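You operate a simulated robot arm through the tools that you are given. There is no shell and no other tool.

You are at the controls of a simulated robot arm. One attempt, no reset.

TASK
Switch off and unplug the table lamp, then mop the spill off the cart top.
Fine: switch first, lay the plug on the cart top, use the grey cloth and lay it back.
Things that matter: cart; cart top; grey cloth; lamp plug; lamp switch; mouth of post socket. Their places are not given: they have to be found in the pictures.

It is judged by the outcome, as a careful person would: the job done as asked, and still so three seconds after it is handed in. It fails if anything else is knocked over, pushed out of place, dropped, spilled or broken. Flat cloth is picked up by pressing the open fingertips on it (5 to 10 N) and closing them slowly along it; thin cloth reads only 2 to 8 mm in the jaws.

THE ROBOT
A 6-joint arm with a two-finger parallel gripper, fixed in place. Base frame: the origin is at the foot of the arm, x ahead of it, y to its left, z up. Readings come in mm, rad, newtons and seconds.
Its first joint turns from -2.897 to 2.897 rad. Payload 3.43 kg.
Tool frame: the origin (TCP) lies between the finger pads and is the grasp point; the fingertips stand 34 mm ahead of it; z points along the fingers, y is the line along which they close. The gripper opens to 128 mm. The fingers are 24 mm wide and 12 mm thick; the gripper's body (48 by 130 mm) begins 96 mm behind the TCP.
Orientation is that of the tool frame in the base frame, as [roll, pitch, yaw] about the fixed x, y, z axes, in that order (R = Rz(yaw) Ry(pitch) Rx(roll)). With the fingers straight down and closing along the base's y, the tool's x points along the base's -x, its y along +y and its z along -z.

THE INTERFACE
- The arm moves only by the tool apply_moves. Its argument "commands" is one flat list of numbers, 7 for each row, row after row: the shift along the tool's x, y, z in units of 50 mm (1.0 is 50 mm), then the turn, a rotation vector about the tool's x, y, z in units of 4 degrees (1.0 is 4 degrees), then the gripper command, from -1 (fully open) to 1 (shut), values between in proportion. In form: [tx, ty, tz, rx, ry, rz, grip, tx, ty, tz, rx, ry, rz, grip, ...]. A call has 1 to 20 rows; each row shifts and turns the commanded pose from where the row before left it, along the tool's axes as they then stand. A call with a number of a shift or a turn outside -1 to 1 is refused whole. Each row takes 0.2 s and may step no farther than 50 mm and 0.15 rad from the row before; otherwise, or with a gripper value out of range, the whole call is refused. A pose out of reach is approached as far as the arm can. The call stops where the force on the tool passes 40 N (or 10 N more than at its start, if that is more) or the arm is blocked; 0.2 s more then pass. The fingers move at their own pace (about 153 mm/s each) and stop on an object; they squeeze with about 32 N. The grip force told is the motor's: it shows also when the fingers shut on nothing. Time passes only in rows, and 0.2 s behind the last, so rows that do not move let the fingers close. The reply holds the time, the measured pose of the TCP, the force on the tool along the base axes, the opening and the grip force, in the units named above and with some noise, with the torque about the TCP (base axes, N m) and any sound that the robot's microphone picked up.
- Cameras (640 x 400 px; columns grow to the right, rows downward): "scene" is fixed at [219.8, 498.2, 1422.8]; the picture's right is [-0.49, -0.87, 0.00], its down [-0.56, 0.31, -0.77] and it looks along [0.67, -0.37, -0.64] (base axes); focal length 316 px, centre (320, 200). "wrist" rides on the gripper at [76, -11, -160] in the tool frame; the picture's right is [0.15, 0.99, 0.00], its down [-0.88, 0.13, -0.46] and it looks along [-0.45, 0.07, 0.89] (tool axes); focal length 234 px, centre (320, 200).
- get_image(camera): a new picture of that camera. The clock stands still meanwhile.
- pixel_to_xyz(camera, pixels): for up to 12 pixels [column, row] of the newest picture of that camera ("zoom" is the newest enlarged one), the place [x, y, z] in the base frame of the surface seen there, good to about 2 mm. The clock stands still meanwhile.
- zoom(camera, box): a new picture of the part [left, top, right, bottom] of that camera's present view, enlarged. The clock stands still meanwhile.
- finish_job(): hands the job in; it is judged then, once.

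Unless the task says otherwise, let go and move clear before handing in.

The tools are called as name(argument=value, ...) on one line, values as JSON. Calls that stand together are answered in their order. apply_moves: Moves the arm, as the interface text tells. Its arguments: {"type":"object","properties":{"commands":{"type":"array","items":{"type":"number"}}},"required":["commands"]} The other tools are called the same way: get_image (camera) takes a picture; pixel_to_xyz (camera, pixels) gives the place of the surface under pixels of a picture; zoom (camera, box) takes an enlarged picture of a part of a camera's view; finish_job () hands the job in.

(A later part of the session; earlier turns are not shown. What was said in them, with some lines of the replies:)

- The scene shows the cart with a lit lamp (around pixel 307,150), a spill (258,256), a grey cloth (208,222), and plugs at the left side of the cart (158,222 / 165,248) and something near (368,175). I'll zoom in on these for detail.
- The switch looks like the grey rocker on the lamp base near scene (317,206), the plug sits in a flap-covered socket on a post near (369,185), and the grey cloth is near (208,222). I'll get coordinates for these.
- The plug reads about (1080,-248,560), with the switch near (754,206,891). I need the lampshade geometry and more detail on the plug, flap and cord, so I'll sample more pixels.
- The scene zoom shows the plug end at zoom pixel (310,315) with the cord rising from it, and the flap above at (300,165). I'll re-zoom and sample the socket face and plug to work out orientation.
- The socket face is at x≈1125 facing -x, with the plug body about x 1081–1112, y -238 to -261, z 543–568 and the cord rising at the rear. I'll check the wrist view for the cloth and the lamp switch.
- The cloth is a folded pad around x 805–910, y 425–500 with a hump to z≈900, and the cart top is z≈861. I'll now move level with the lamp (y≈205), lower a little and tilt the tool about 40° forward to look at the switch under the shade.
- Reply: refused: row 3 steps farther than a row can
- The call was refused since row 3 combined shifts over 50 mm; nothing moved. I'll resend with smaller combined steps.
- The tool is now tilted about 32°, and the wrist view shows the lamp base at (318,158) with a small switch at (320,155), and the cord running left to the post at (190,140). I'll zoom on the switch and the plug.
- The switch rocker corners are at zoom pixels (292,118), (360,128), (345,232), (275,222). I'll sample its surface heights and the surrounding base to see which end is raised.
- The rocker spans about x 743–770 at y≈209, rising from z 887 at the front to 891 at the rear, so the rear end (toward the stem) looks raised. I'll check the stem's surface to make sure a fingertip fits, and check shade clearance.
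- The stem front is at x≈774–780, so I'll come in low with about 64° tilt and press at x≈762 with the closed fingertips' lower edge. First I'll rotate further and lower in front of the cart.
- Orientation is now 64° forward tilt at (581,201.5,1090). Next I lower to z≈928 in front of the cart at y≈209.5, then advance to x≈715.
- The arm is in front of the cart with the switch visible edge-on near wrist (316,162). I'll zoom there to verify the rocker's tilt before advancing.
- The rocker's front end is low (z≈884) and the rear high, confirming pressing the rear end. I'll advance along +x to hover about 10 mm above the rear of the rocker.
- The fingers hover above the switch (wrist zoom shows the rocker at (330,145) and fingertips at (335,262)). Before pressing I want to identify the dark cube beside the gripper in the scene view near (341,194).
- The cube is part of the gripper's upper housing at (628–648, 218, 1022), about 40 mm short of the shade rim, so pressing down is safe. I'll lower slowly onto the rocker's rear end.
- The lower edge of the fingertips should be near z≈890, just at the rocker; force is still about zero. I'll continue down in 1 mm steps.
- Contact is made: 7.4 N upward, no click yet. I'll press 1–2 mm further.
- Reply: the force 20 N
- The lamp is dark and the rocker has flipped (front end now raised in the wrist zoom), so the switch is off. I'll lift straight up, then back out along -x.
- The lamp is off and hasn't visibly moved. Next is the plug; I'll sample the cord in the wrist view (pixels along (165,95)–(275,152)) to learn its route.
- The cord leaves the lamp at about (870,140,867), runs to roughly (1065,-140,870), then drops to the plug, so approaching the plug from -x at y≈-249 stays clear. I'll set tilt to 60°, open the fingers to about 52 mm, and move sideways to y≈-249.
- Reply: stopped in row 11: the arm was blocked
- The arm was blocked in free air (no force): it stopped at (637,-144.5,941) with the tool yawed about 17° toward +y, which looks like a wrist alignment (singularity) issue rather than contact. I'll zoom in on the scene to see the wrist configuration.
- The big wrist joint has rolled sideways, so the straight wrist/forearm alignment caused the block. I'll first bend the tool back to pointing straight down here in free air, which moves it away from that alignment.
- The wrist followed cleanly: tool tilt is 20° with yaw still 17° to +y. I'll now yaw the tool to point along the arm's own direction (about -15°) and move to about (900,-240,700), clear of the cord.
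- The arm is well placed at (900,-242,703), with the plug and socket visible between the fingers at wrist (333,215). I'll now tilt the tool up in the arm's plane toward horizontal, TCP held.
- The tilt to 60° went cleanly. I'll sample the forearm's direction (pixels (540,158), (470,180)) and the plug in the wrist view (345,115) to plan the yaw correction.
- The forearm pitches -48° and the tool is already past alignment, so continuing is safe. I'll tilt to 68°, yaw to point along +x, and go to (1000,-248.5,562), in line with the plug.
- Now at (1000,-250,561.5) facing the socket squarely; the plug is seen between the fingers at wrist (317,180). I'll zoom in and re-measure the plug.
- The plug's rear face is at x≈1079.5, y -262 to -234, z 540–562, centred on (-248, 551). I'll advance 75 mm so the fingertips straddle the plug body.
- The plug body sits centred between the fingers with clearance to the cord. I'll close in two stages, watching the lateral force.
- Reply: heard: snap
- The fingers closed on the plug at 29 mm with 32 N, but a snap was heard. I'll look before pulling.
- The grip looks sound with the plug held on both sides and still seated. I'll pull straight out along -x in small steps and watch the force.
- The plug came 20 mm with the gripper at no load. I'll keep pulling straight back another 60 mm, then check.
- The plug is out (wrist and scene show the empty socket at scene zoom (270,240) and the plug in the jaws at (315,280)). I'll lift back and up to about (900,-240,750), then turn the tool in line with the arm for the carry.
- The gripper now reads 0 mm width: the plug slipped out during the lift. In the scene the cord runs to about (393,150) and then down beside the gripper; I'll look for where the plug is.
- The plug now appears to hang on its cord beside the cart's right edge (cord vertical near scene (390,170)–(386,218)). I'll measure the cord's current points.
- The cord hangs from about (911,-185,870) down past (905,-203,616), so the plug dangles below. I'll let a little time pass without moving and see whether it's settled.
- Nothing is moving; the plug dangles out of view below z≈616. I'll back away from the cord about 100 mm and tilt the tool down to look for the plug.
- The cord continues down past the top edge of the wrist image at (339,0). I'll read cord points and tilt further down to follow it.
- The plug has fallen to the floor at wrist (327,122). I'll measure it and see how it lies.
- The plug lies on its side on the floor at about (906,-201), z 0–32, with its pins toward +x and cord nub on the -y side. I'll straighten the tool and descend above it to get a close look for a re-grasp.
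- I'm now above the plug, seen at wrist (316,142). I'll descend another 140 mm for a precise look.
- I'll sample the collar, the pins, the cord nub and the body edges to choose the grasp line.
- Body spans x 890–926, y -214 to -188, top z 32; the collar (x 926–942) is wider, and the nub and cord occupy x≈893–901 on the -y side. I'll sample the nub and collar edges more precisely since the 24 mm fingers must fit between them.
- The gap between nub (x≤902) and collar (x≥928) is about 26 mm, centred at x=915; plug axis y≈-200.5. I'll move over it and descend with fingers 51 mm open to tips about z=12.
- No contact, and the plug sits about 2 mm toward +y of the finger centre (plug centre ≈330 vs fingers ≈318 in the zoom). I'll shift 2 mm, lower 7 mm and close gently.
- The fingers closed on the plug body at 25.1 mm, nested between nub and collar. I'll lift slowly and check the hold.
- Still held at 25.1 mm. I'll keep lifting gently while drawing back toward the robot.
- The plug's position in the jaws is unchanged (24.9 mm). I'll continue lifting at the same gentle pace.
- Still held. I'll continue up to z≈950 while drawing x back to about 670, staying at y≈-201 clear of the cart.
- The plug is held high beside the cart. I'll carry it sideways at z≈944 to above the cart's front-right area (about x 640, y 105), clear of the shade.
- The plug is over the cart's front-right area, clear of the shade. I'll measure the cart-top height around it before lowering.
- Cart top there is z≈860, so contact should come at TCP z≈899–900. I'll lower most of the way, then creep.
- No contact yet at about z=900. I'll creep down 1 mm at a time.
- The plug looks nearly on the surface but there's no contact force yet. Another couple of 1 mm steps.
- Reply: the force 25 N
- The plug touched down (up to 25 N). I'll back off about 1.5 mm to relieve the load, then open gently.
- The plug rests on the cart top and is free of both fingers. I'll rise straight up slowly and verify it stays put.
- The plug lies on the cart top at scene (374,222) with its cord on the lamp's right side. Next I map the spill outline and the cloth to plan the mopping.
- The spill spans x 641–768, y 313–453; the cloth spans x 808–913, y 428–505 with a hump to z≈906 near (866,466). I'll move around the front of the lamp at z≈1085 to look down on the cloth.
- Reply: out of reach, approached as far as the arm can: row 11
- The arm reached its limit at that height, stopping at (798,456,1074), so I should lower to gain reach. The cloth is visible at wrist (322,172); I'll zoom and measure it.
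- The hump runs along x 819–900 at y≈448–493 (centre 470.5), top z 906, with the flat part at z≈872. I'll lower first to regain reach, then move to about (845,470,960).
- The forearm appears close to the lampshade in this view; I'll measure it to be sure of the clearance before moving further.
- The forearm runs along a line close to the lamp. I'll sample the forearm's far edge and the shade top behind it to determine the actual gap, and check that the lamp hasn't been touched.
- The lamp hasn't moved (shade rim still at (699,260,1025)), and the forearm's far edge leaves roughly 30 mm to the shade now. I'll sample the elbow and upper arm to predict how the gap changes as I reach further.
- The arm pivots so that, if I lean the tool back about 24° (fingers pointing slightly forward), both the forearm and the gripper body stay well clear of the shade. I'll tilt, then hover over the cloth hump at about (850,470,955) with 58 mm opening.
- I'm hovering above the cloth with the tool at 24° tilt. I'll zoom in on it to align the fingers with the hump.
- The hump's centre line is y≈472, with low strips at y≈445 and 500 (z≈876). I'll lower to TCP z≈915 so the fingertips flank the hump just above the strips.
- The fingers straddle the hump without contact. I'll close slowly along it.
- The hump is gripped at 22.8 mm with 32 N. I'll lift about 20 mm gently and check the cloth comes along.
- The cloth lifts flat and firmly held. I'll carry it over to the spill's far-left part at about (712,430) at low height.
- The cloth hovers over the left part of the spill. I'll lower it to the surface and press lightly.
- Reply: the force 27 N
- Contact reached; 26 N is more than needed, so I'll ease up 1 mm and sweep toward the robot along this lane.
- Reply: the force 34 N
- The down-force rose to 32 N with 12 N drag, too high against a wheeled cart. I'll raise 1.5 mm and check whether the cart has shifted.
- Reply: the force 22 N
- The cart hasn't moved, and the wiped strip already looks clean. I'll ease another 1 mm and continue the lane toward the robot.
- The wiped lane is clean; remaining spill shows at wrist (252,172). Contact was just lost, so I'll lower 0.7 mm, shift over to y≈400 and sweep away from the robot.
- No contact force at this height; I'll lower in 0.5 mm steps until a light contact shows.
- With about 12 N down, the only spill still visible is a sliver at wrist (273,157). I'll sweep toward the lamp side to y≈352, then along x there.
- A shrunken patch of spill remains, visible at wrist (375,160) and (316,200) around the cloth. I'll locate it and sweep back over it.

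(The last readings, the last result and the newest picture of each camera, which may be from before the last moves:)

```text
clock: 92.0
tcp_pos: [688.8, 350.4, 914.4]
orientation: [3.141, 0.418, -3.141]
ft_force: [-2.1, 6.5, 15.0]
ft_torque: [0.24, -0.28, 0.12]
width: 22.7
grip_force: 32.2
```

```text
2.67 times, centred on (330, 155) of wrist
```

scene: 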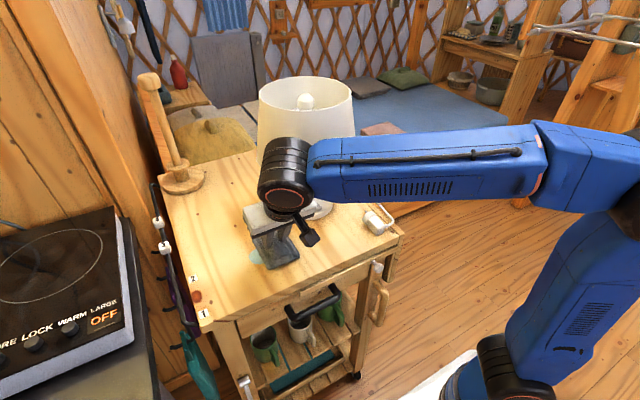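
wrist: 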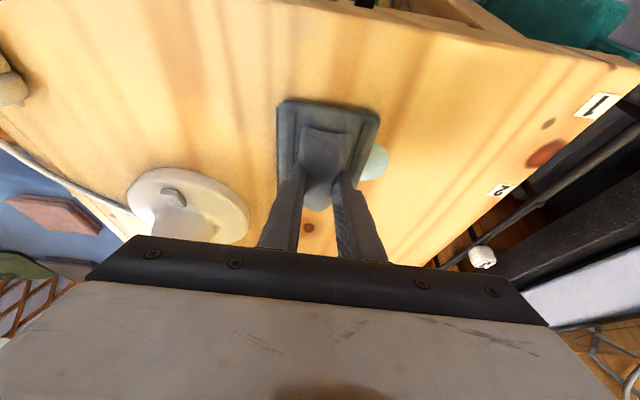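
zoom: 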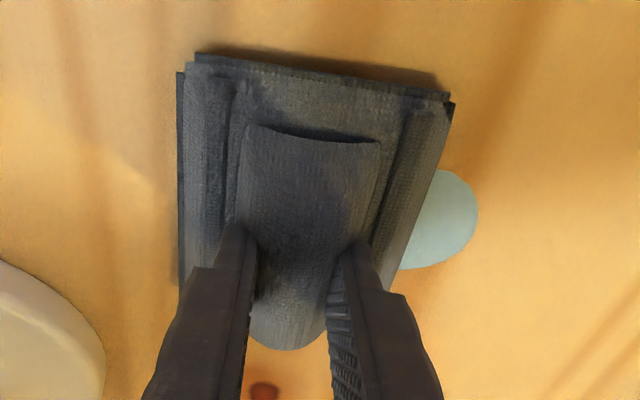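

The remaining patch reaches to about (692,412), centred on the original spill. I'll sweep back and forth over its centre at the same light pressure.

apply_moves(commands=[-0.002, 0.08, -0.0046, 0, 0, 0, 1, 0, 0.16, 0, 0, 0, 0, 1, 0, 0.16, 0, 0, 0, 0, 1, 0, 0.16, 0, 0, 0, 0, 1, 0, 0.16, 0, 0, 0, 0, 1, 0, 0.16, 0, 0, 0, 0, 1, 0, 0.16, 0, 0, 0, 0, 1, 0, 0.08, 0, 0, 0, 0, 1, 0, -0.08, 0, 0, 0, 0, 1, 0, -0.16, 0, 0, 0, 0, 1, 0, -0.16, 0, 0, 0, 0, 1, 0, -0.16, 0, 0, 0, 0, 1, 0, -0.16, 0, 0, 0, 0, 1, 0, -0.16, 0, 0, 0, 0, 1])

get_image(camera="wrist")

zoom(camera="scene", box=[190, 190, 330, 300])

```text
clock: 95.0
tcp_pos: [687.8, 362.2, 914.3]
orientation: [3.138, 0.421, 3.141]
ft_force: [0.2, 9.2, 25.6]
ft_torque: [0.24, -0.16, 0.03]
width: 23.0
grip_force: 31.6
```

```text
taken
```

wrist: 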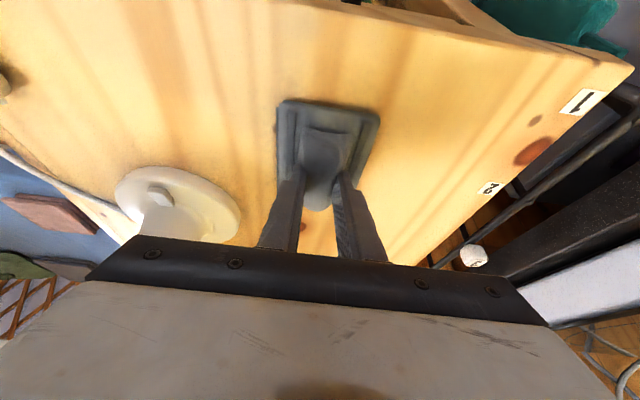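

```text
3.64 times, centred on (260, 245) of scene
```

zoom: 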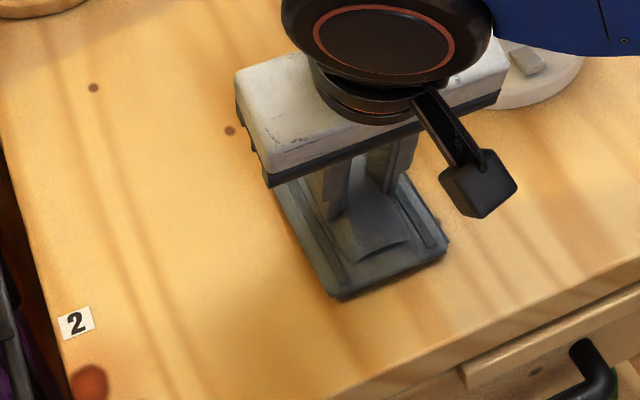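

No spill is visible around the cloth now. I'll ease the pressure a bit, do one more sweep over the centre in x and y, then lift to look beneath.

apply_moves(commands=[-0.0065, 0, -0.0146, 0, 0, 0, 1, -0.0914, 0.05, 0.0407, 0, 0, 0, 1, -0.1827, 0.1, 0.0813, 0, 0, 0, 1, -0.1, 0.16, 0.0445, 0, 0, 0, 1, 0, 0.16, 0, 0, 0, 0, 1, 0.1, 0.16, -0.0445, 0, 0, 0, 1, 0.1827, 0, -0.0813, 0, 0, 0, 1, 0.1827, 0, -0.0813, 0, 0, 0, 1, 0.1827, 0, -0.0813, 0, 0, 0, 1, 0.1827, -0.1, -0.0813, 0, 0, 0, 1, 0, -0.16, 0, 0, 0, 0, 1, -0.1827, -0.16, 0.0813, 0, 0, 0, 1, -0.1827, 0, 0.0813, 0, 0, 0, 1])

get_image(camera="wrist")

```text
clock: 97.8
tcp_pos: [681.7, 373.6, 915.4]
orientation: [3.141, 0.418, -3.141]
ft_force: [-0.6, -0.2, -0.1]
ft_torque: [-0.01, 0.01, 0.04]
width: 22.7
grip_force: 31.9
```

```text
taken
```

wrist: 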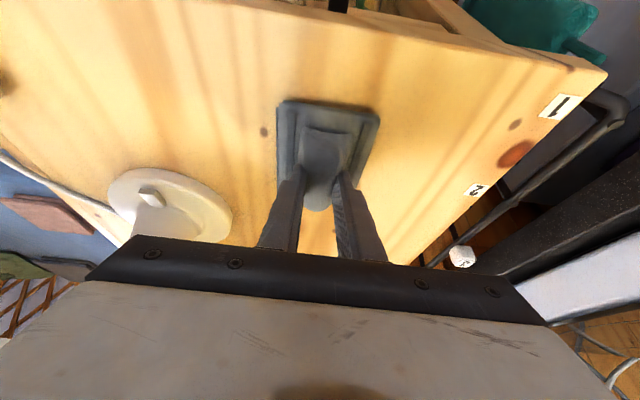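

Surface around the cloth looks clean. I'll lift about 60 mm and look underneath where the cloth was.

apply_moves(commands=[-0.06, 0, -0.13, 0, 0, 0, 1, -0.12, 0, -0.27, 0, 0, 0, 1, -0.12, 0, -0.27, 0, 0, 0, 1, -0.12, 0, -0.27, 0, 0, 0, 1, -0.06, 0, -0.13, 0, 0, 0, 1, 0, 0.3, 0, 0, 0, 0, 1, 0, 0.6, 0, 0, 0, 0, 1, 0, 0.6, 0, 0, 0, 0, 1, 0, 0.3, 0, 0, 0, 0, 1])

get_image(camera="scene")

get_image(camera="wrist")

zoom(camera="scene", box=[190, 190, 330, 300])

```text
clock: 99.8
tcp_pos: [682.2, 463.4, 972.0]
orientation: [-3.14, 0.419, 3.14]
ft_force: [-1.4, 0.4, 0.6]
ft_torque: [0.01, 0.0, 0.0]
width: 22.8
grip_force: 32.0
```

```text
taken
```

scene: 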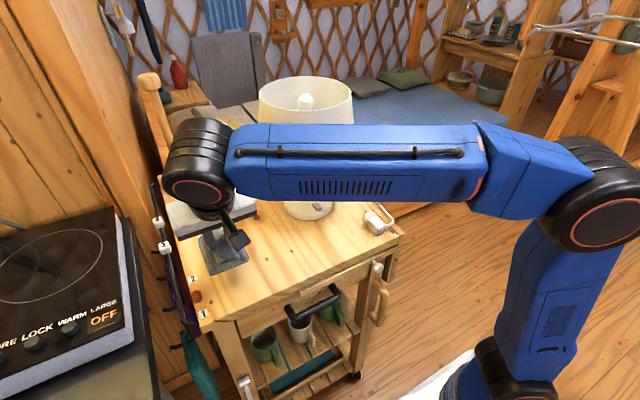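

```text
taken
```

wrist: 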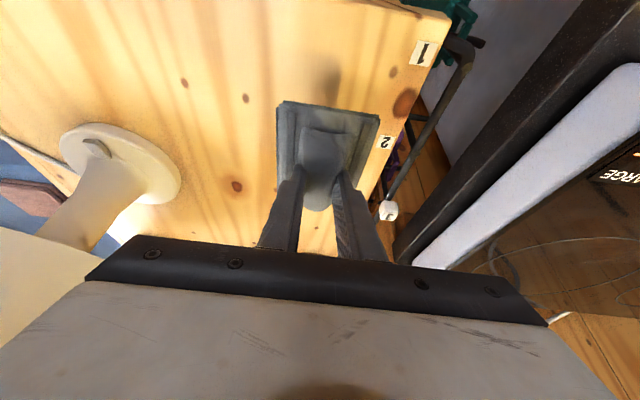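

```text
3.64 times, centred on (260, 245) of scene
```

zoom: 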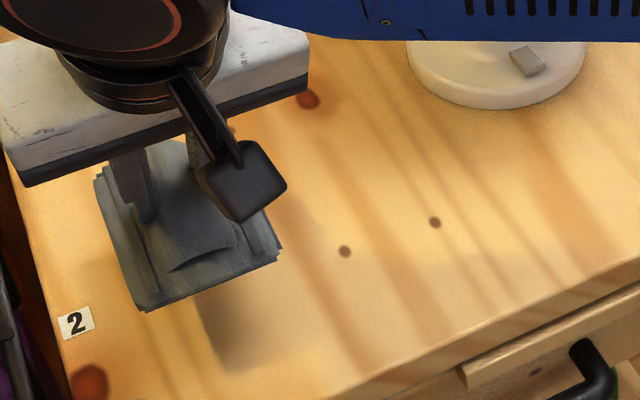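

The cart top is clean where the spill was (scene zoom shows bare wood). I'll carry the cloth back over its original spot at (850.5,471).

apply_moves(commands=[-0.15, 0.01, 0.09, 0, 0, 0, 1, -0.3, 0.02, 0.18, 0, 0, 0, 1, -0.4, 0.02, 0.238, 0, 0, 0, 1, -0.4, 0.02, 0.238, 0, 0, 0, 1, -0.4, 0.02, 0.238, 0, 0, 0, 1, -0.4, 0.02, 0.238, 0, 0, 0, 1, -0.4, 0.02, 0.238, 0, 0, 0, 1, -0.3, 0.02, 0.18, 0, 0, 0, 1, -0.166, 0.01, 0.095, 0, 0, 0, 1, 0, 0, 0, 0, 0, 0, 1])

get_image(camera="wrist")

```text
clock: 102.0
tcp_pos: [851.7, 471.8, 952.9]
orientation: [3.141, 0.419, -3.141]
ft_force: [-0.4, -0.8, -1.2]
ft_torque: [-0.04, -0.01, -0.02]
width: 22.8
grip_force: 31.6
```

```text
taken
```

wrist: 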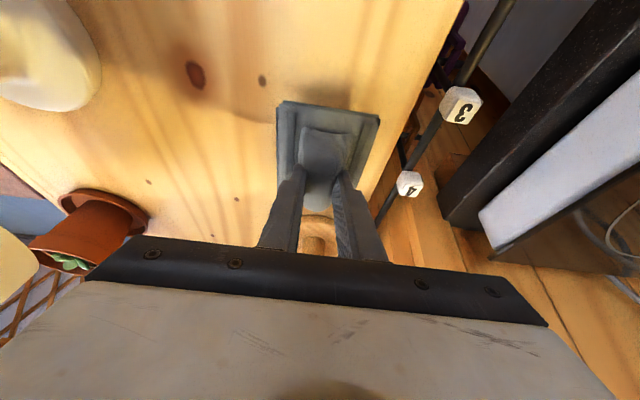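

Back over the original spot at (851,472). I'll lower to just above the surface and creep to contact.

apply_moves(commands=[0.0407, 0, 0.0914, 0, 0, 0, 1, 0.0813, 0, 0.1827, 0, 0, 0, 1, 0.0813, 0, 0.1827, 0, 0, 0, 1, 0.0488, 0, 0.1096, 0, 0, 0, 1, 0.0325, 0, 0.0731, 0, 0, 0, 1, 0, 0, 0, 0, 0, 0, 1])

apply_moves(commands=[0.0081, 0, 0.0183, 0, 0, 0, 1])

apply_moves(commands=[0.0081, 0, 0.0183, 0, 0, 0, 1])

```text
clock: 103.4
tcp_pos: [853.2, 470.6, 918.0]
orientation: [3.142, 0.418, 3.141]
ft_force: [-0.6, -0.3, -0.1]
ft_torque: [-0.02, 0.01, 0.0]
width: 23.0
grip_force: 32.2
```

```text
clock: 103.8
tcp_pos: [852.9, 471.1, 918.4]
orientation: [-3.141, 0.419, -3.141]
ft_force: [0.5, -0.8, -0.2]
ft_torque: [-0.03, 0.03, -0.01]
width: 23.2
grip_force: 31.3
```

```text
clock: 104.2
tcp_pos: [853.0, 472.0, 915.3]
orientation: [-3.14, 0.419, -3.141]
ft_force: [0.7, -0.8, -0.6]
ft_torque: [0.01, 0.0, 0.01]
width: 22.7
grip_force: 32.3
```

Nearly down; x reads about 853, so I'll correct 2 mm back and keep creeping to contact.

apply_moves(commands=[0.0365, 0, -0.0163, 0, 0, 0, 1, 0.0081, 0, 0.0183, 0, 0, 0, 1])

apply_moves(commands=[0.0041, 0, 0.0091, 0, 0, 0, 1])

apply_moves(commands=[0.0041, 0, 0.0091, 0, 0, 0, 1])

```text
clock: 104.8
tcp_pos: [849.3, 472.3, 915.2]
orientation: [3.141, 0.419, 3.14]
ft_force: [0.2, 0.6, -0.2]
ft_torque: [0.01, 0.01, -0.02]
width: 22.9
grip_force: 31.9
```

```text
clock: 105.2
tcp_pos: [851.0, 471.4, 915.8]
orientation: [-3.14, 0.419, -3.141]
ft_force: [-0.1, -0.2, -1.3]
ft_torque: [-0.05, 0.05, -0.03]
width: 22.8
grip_force: 32.3
```

```text
clock: 105.6
tcp_pos: [849.7, 471.2, 915.7]
orientation: [3.141, 0.42, 3.141]
ft_force: [0.2, -0.1, 0.4]
ft_torque: [0.02, -0.01, 0.01]
width: 23.0
grip_force: 32.0
```

apply_moves(commands=[0.0061, 0, 0.0137, 0, 0, 0, 1])

apply_moves(commands=[0.0041, 0, 0.0091, 0, 0, 0, 1])

```text
clock: 106.0
tcp_pos: [849.1, 471.3, 914.5]
orientation: [-3.141, 0.419, -3.141]
ft_force: [0.8, 0.1, -0.3]
ft_torque: [-0.01, 0.0, -0.01]
width: 22.8
grip_force: 31.7
```

```text
clock: 106.4
tcp_pos: [850.1, 471.8, 914.0]
orientation: [3.14, 0.42, 3.141]
ft_force: [0.9, 2.2, 5.4]
ft_torque: [-0.05, 0.09, 0.01]
width: 22.6
grip_force: 31.6
```

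Light contact at 5 N: the cloth is down on its old spot. I'll open the fingers gradually to the same 58 mm as before.

apply_moves(commands=[0, 0, 0, 0, 0, 0, 0.62, 0, 0, 0, 0, 0, 0, 0.56, 0, 0, 0, 0, 0, 0, 0.5, 0, 0, 0, 0, 0, 0, 0.44, 0, 0, 0, 0, 0, 0, 0.38, 0, 0, 0, 0, 0, 0, 0.3, 0, 0, 0, 0, 0, 0, 0.2, 0, 0, 0, 0, 0, 0, 0.1, 0, 0, 0, 0, 0, 0, 0.1])

zoom(camera="wrist", box=[240, 80, 400, 220])

```text
clock: 108.4
tcp_pos: [849.9, 472.1, 913.3]
orientation: [-3.139, 0.419, 3.141]
ft_force: [-0.1, -0.2, 0.6]
ft_torque: [-0.01, -0.01, 0.01]
width: 57.6
grip_force: 0.1
```

```text
2.86 times, centred on (320, 150) of wrist
```

zoom: 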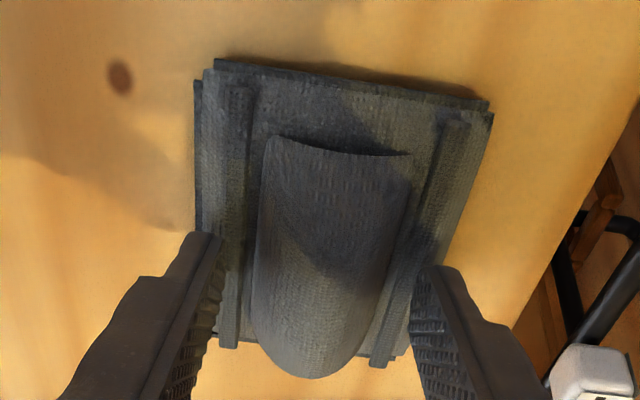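

The cloth lies flat at its original place and is free. I'll withdraw along the finger axis, up and back.

apply_moves(commands=[0, 0, -0.15, 0, 0, 0, 0.1, 0, 0, -0.4, 0, 0, 0, 0.1, 0, 0, -0.7, 0, 0, 0, 0.1, 0, 0, -0.8, 0, 0, 0, 0.1, 0.5, 0, -0.5, 0, 0, 0, 0.1, 0.8, 0, -0.3, 0, 0, 0, 0.1, 0.8, 0, -0.3, 0, 0, 0, 0.1, 0.8, 0, -0.3, 0, 0, 0, 0.1, 0.8, 0, -0.3, 0, 0, 0, 0.1])

get_image(camera="scene")

get_image(camera="wrist")

```text
clock: 110.4
tcp_pos: [604.4, 472.1, 1007.8]
orientation: [3.141, 0.42, 3.141]
ft_force: [-0.2, 0.4, -0.2]
ft_torque: [-0.04, 0.03, 0.0]
width: 57.6
grip_force: 0.2
```

```text
taken
```

scene: 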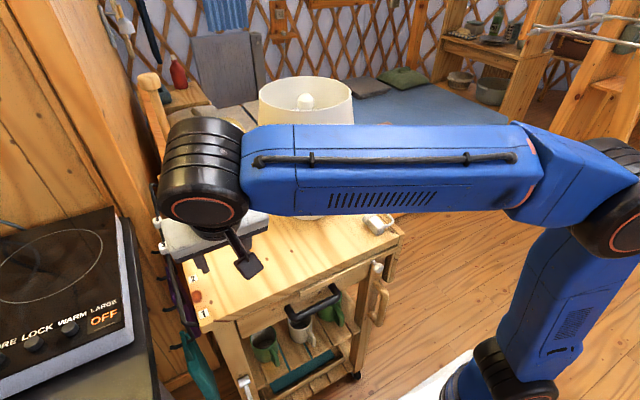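

```text
taken
```

wrist: 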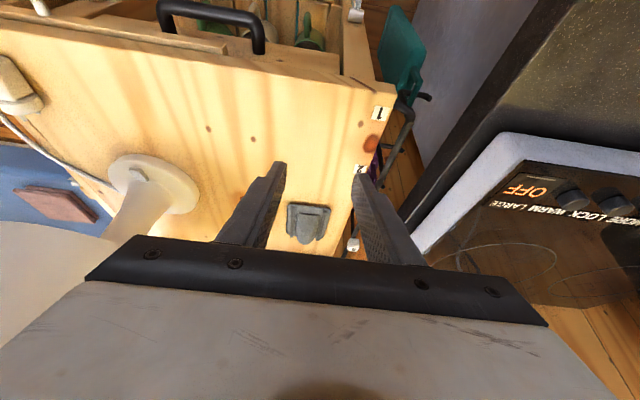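

The cart top is clean, and the cloth sits back at wrist (308,222). I'll move the arm up and away to the right so it's clear, then verify everything.

apply_moves(commands=[-0.366, 0, -0.822, 0, 0, 0, 0.1, -0.366, 0, -0.822, 0, 0, 0, 0.1, 0.073, -0.9, -0.033, 0, 0, 0, 0.1, 0.073, -0.9, -0.033, 0, 0, 0, 0.1, 0.073, -0.9, -0.033, 0, 0, 0, 0.1, 0.073, -0.9, -0.033, 0, 0, 0, 0.1, 0.073, -0.9, -0.033, 0, 0, 0, 0.1, 0.073, -0.9, -0.033, 0, 0, 0, 0.1, 0.073, -0.9, -0.033, 0, 0, 0, 0.1, 0.073, -0.9, -0.033, 0, 0, 0, 0.1, 0.073, -0.9, -0.033, 0, 0, 0, 0.1, 0.073, -0.9, -0.033, 0, 0, 0, 0.1])

get_image(camera="scene")

zoom(camera="scene", box=[150, 150, 420, 330])

```text
clock: 113.0
tcp_pos: [561.0, 22.6, 1097.5]
orientation: [3.141, 0.418, -3.14]
ft_force: [0.6, 0.7, -0.2]
ft_torque: [-0.01, 0.05, 0.0]
width: 57.8
grip_force: 0.0
```

```text
taken
```

scene: 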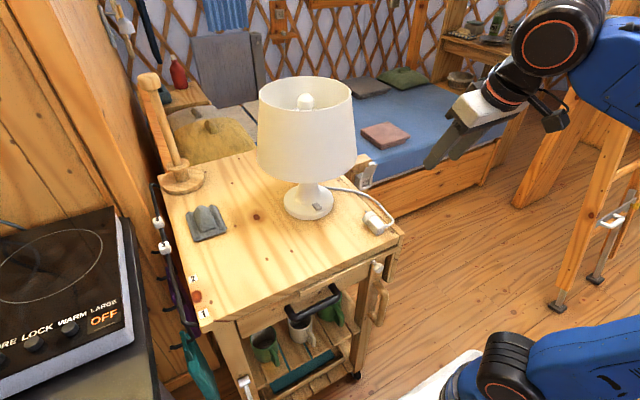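

```text
2.22 times, centred on (285, 240) of scene
```

zoom: 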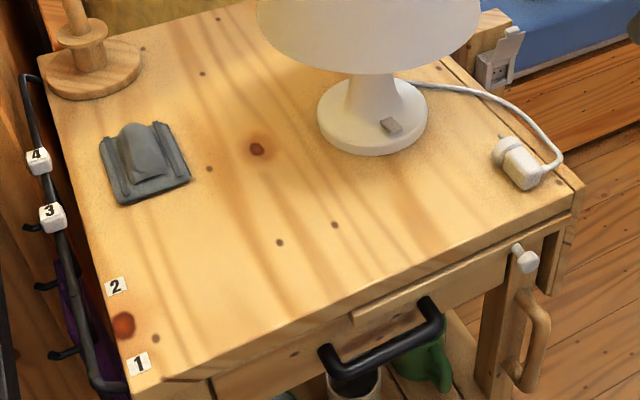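

The spill is gone, the lamp is off, the plug lies on the cart top, and the cloth is back. I'll check the cloth's, lamp's and plug's positions against the originals before handing in.

zoom(camera="scene", box=[180, 190, 240, 250])

pixel_to_xyz(camera="scene", pixels=[[195, 241], [227, 232], [214, 205], [187, 217], [208, 222], [307, 181], [317, 206], [375, 222], [402, 235], [202, 328], [182, 180], [258, 256]])

zoom(camera="scene", box=[340, 150, 420, 250])

```text
6.67 times, centred on (210, 220) of scene
```

zoom: 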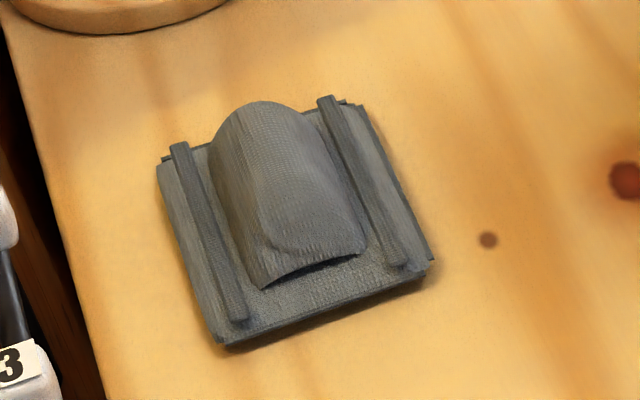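

```text
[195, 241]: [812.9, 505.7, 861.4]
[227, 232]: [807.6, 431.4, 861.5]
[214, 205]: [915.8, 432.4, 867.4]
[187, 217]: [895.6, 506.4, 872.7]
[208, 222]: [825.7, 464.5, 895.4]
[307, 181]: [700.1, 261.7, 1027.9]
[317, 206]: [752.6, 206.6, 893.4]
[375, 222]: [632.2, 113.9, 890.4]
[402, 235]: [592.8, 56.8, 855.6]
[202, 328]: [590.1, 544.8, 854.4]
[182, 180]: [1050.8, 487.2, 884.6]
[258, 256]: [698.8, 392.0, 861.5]
```

```text
4.00 times, centred on (380, 200) of scene
```

zoom: 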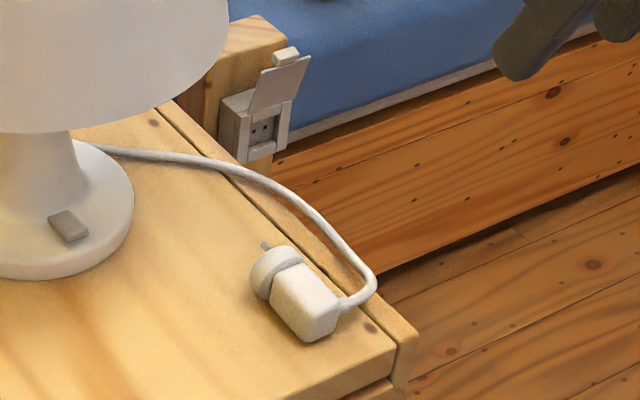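

Positions match the originals to within about 3 mm: cloth corners at (813,506) and (808,431), shade rim and cart corners unchanged. The plug rests at (632,114) on the cart top and the spill area is bare wood. The arm is clear and the gripper is empty, so I'm handing in.

finish_job()

```text
The job is handed in.
```

The lamp is switched off and unplugged, the plug is lying on the cart top, and the spill is mopped up. The one mishap was that I dropped the plug on the floor partway through.

- **Switch:** I pressed the raised end of the rocker on the lamp base first, and the lamp went dark. The lamp is still where it was.
- **Plug:** It came straight out of the post socket, but slipped from the jaws when I lifted it and fell to the floor. I picked it up, carried it back slowly and set it down at the cart's front-right corner. I saw no damage, but I only checked by camera.
- **Spill:** I wiped it with the grey cloth. While wiping, the downward force briefly reached about 32 N, more than I meant to use. The cart did not move, and the last pictures show bare wood where the spill was.
- **Cloth:** It is back within about 3 mm of its original place.

On the way to the socket the arm also jammed once in open air, at an awkward wrist angle, without touching anything. The gripper is empty and the arm is clear of the cart.
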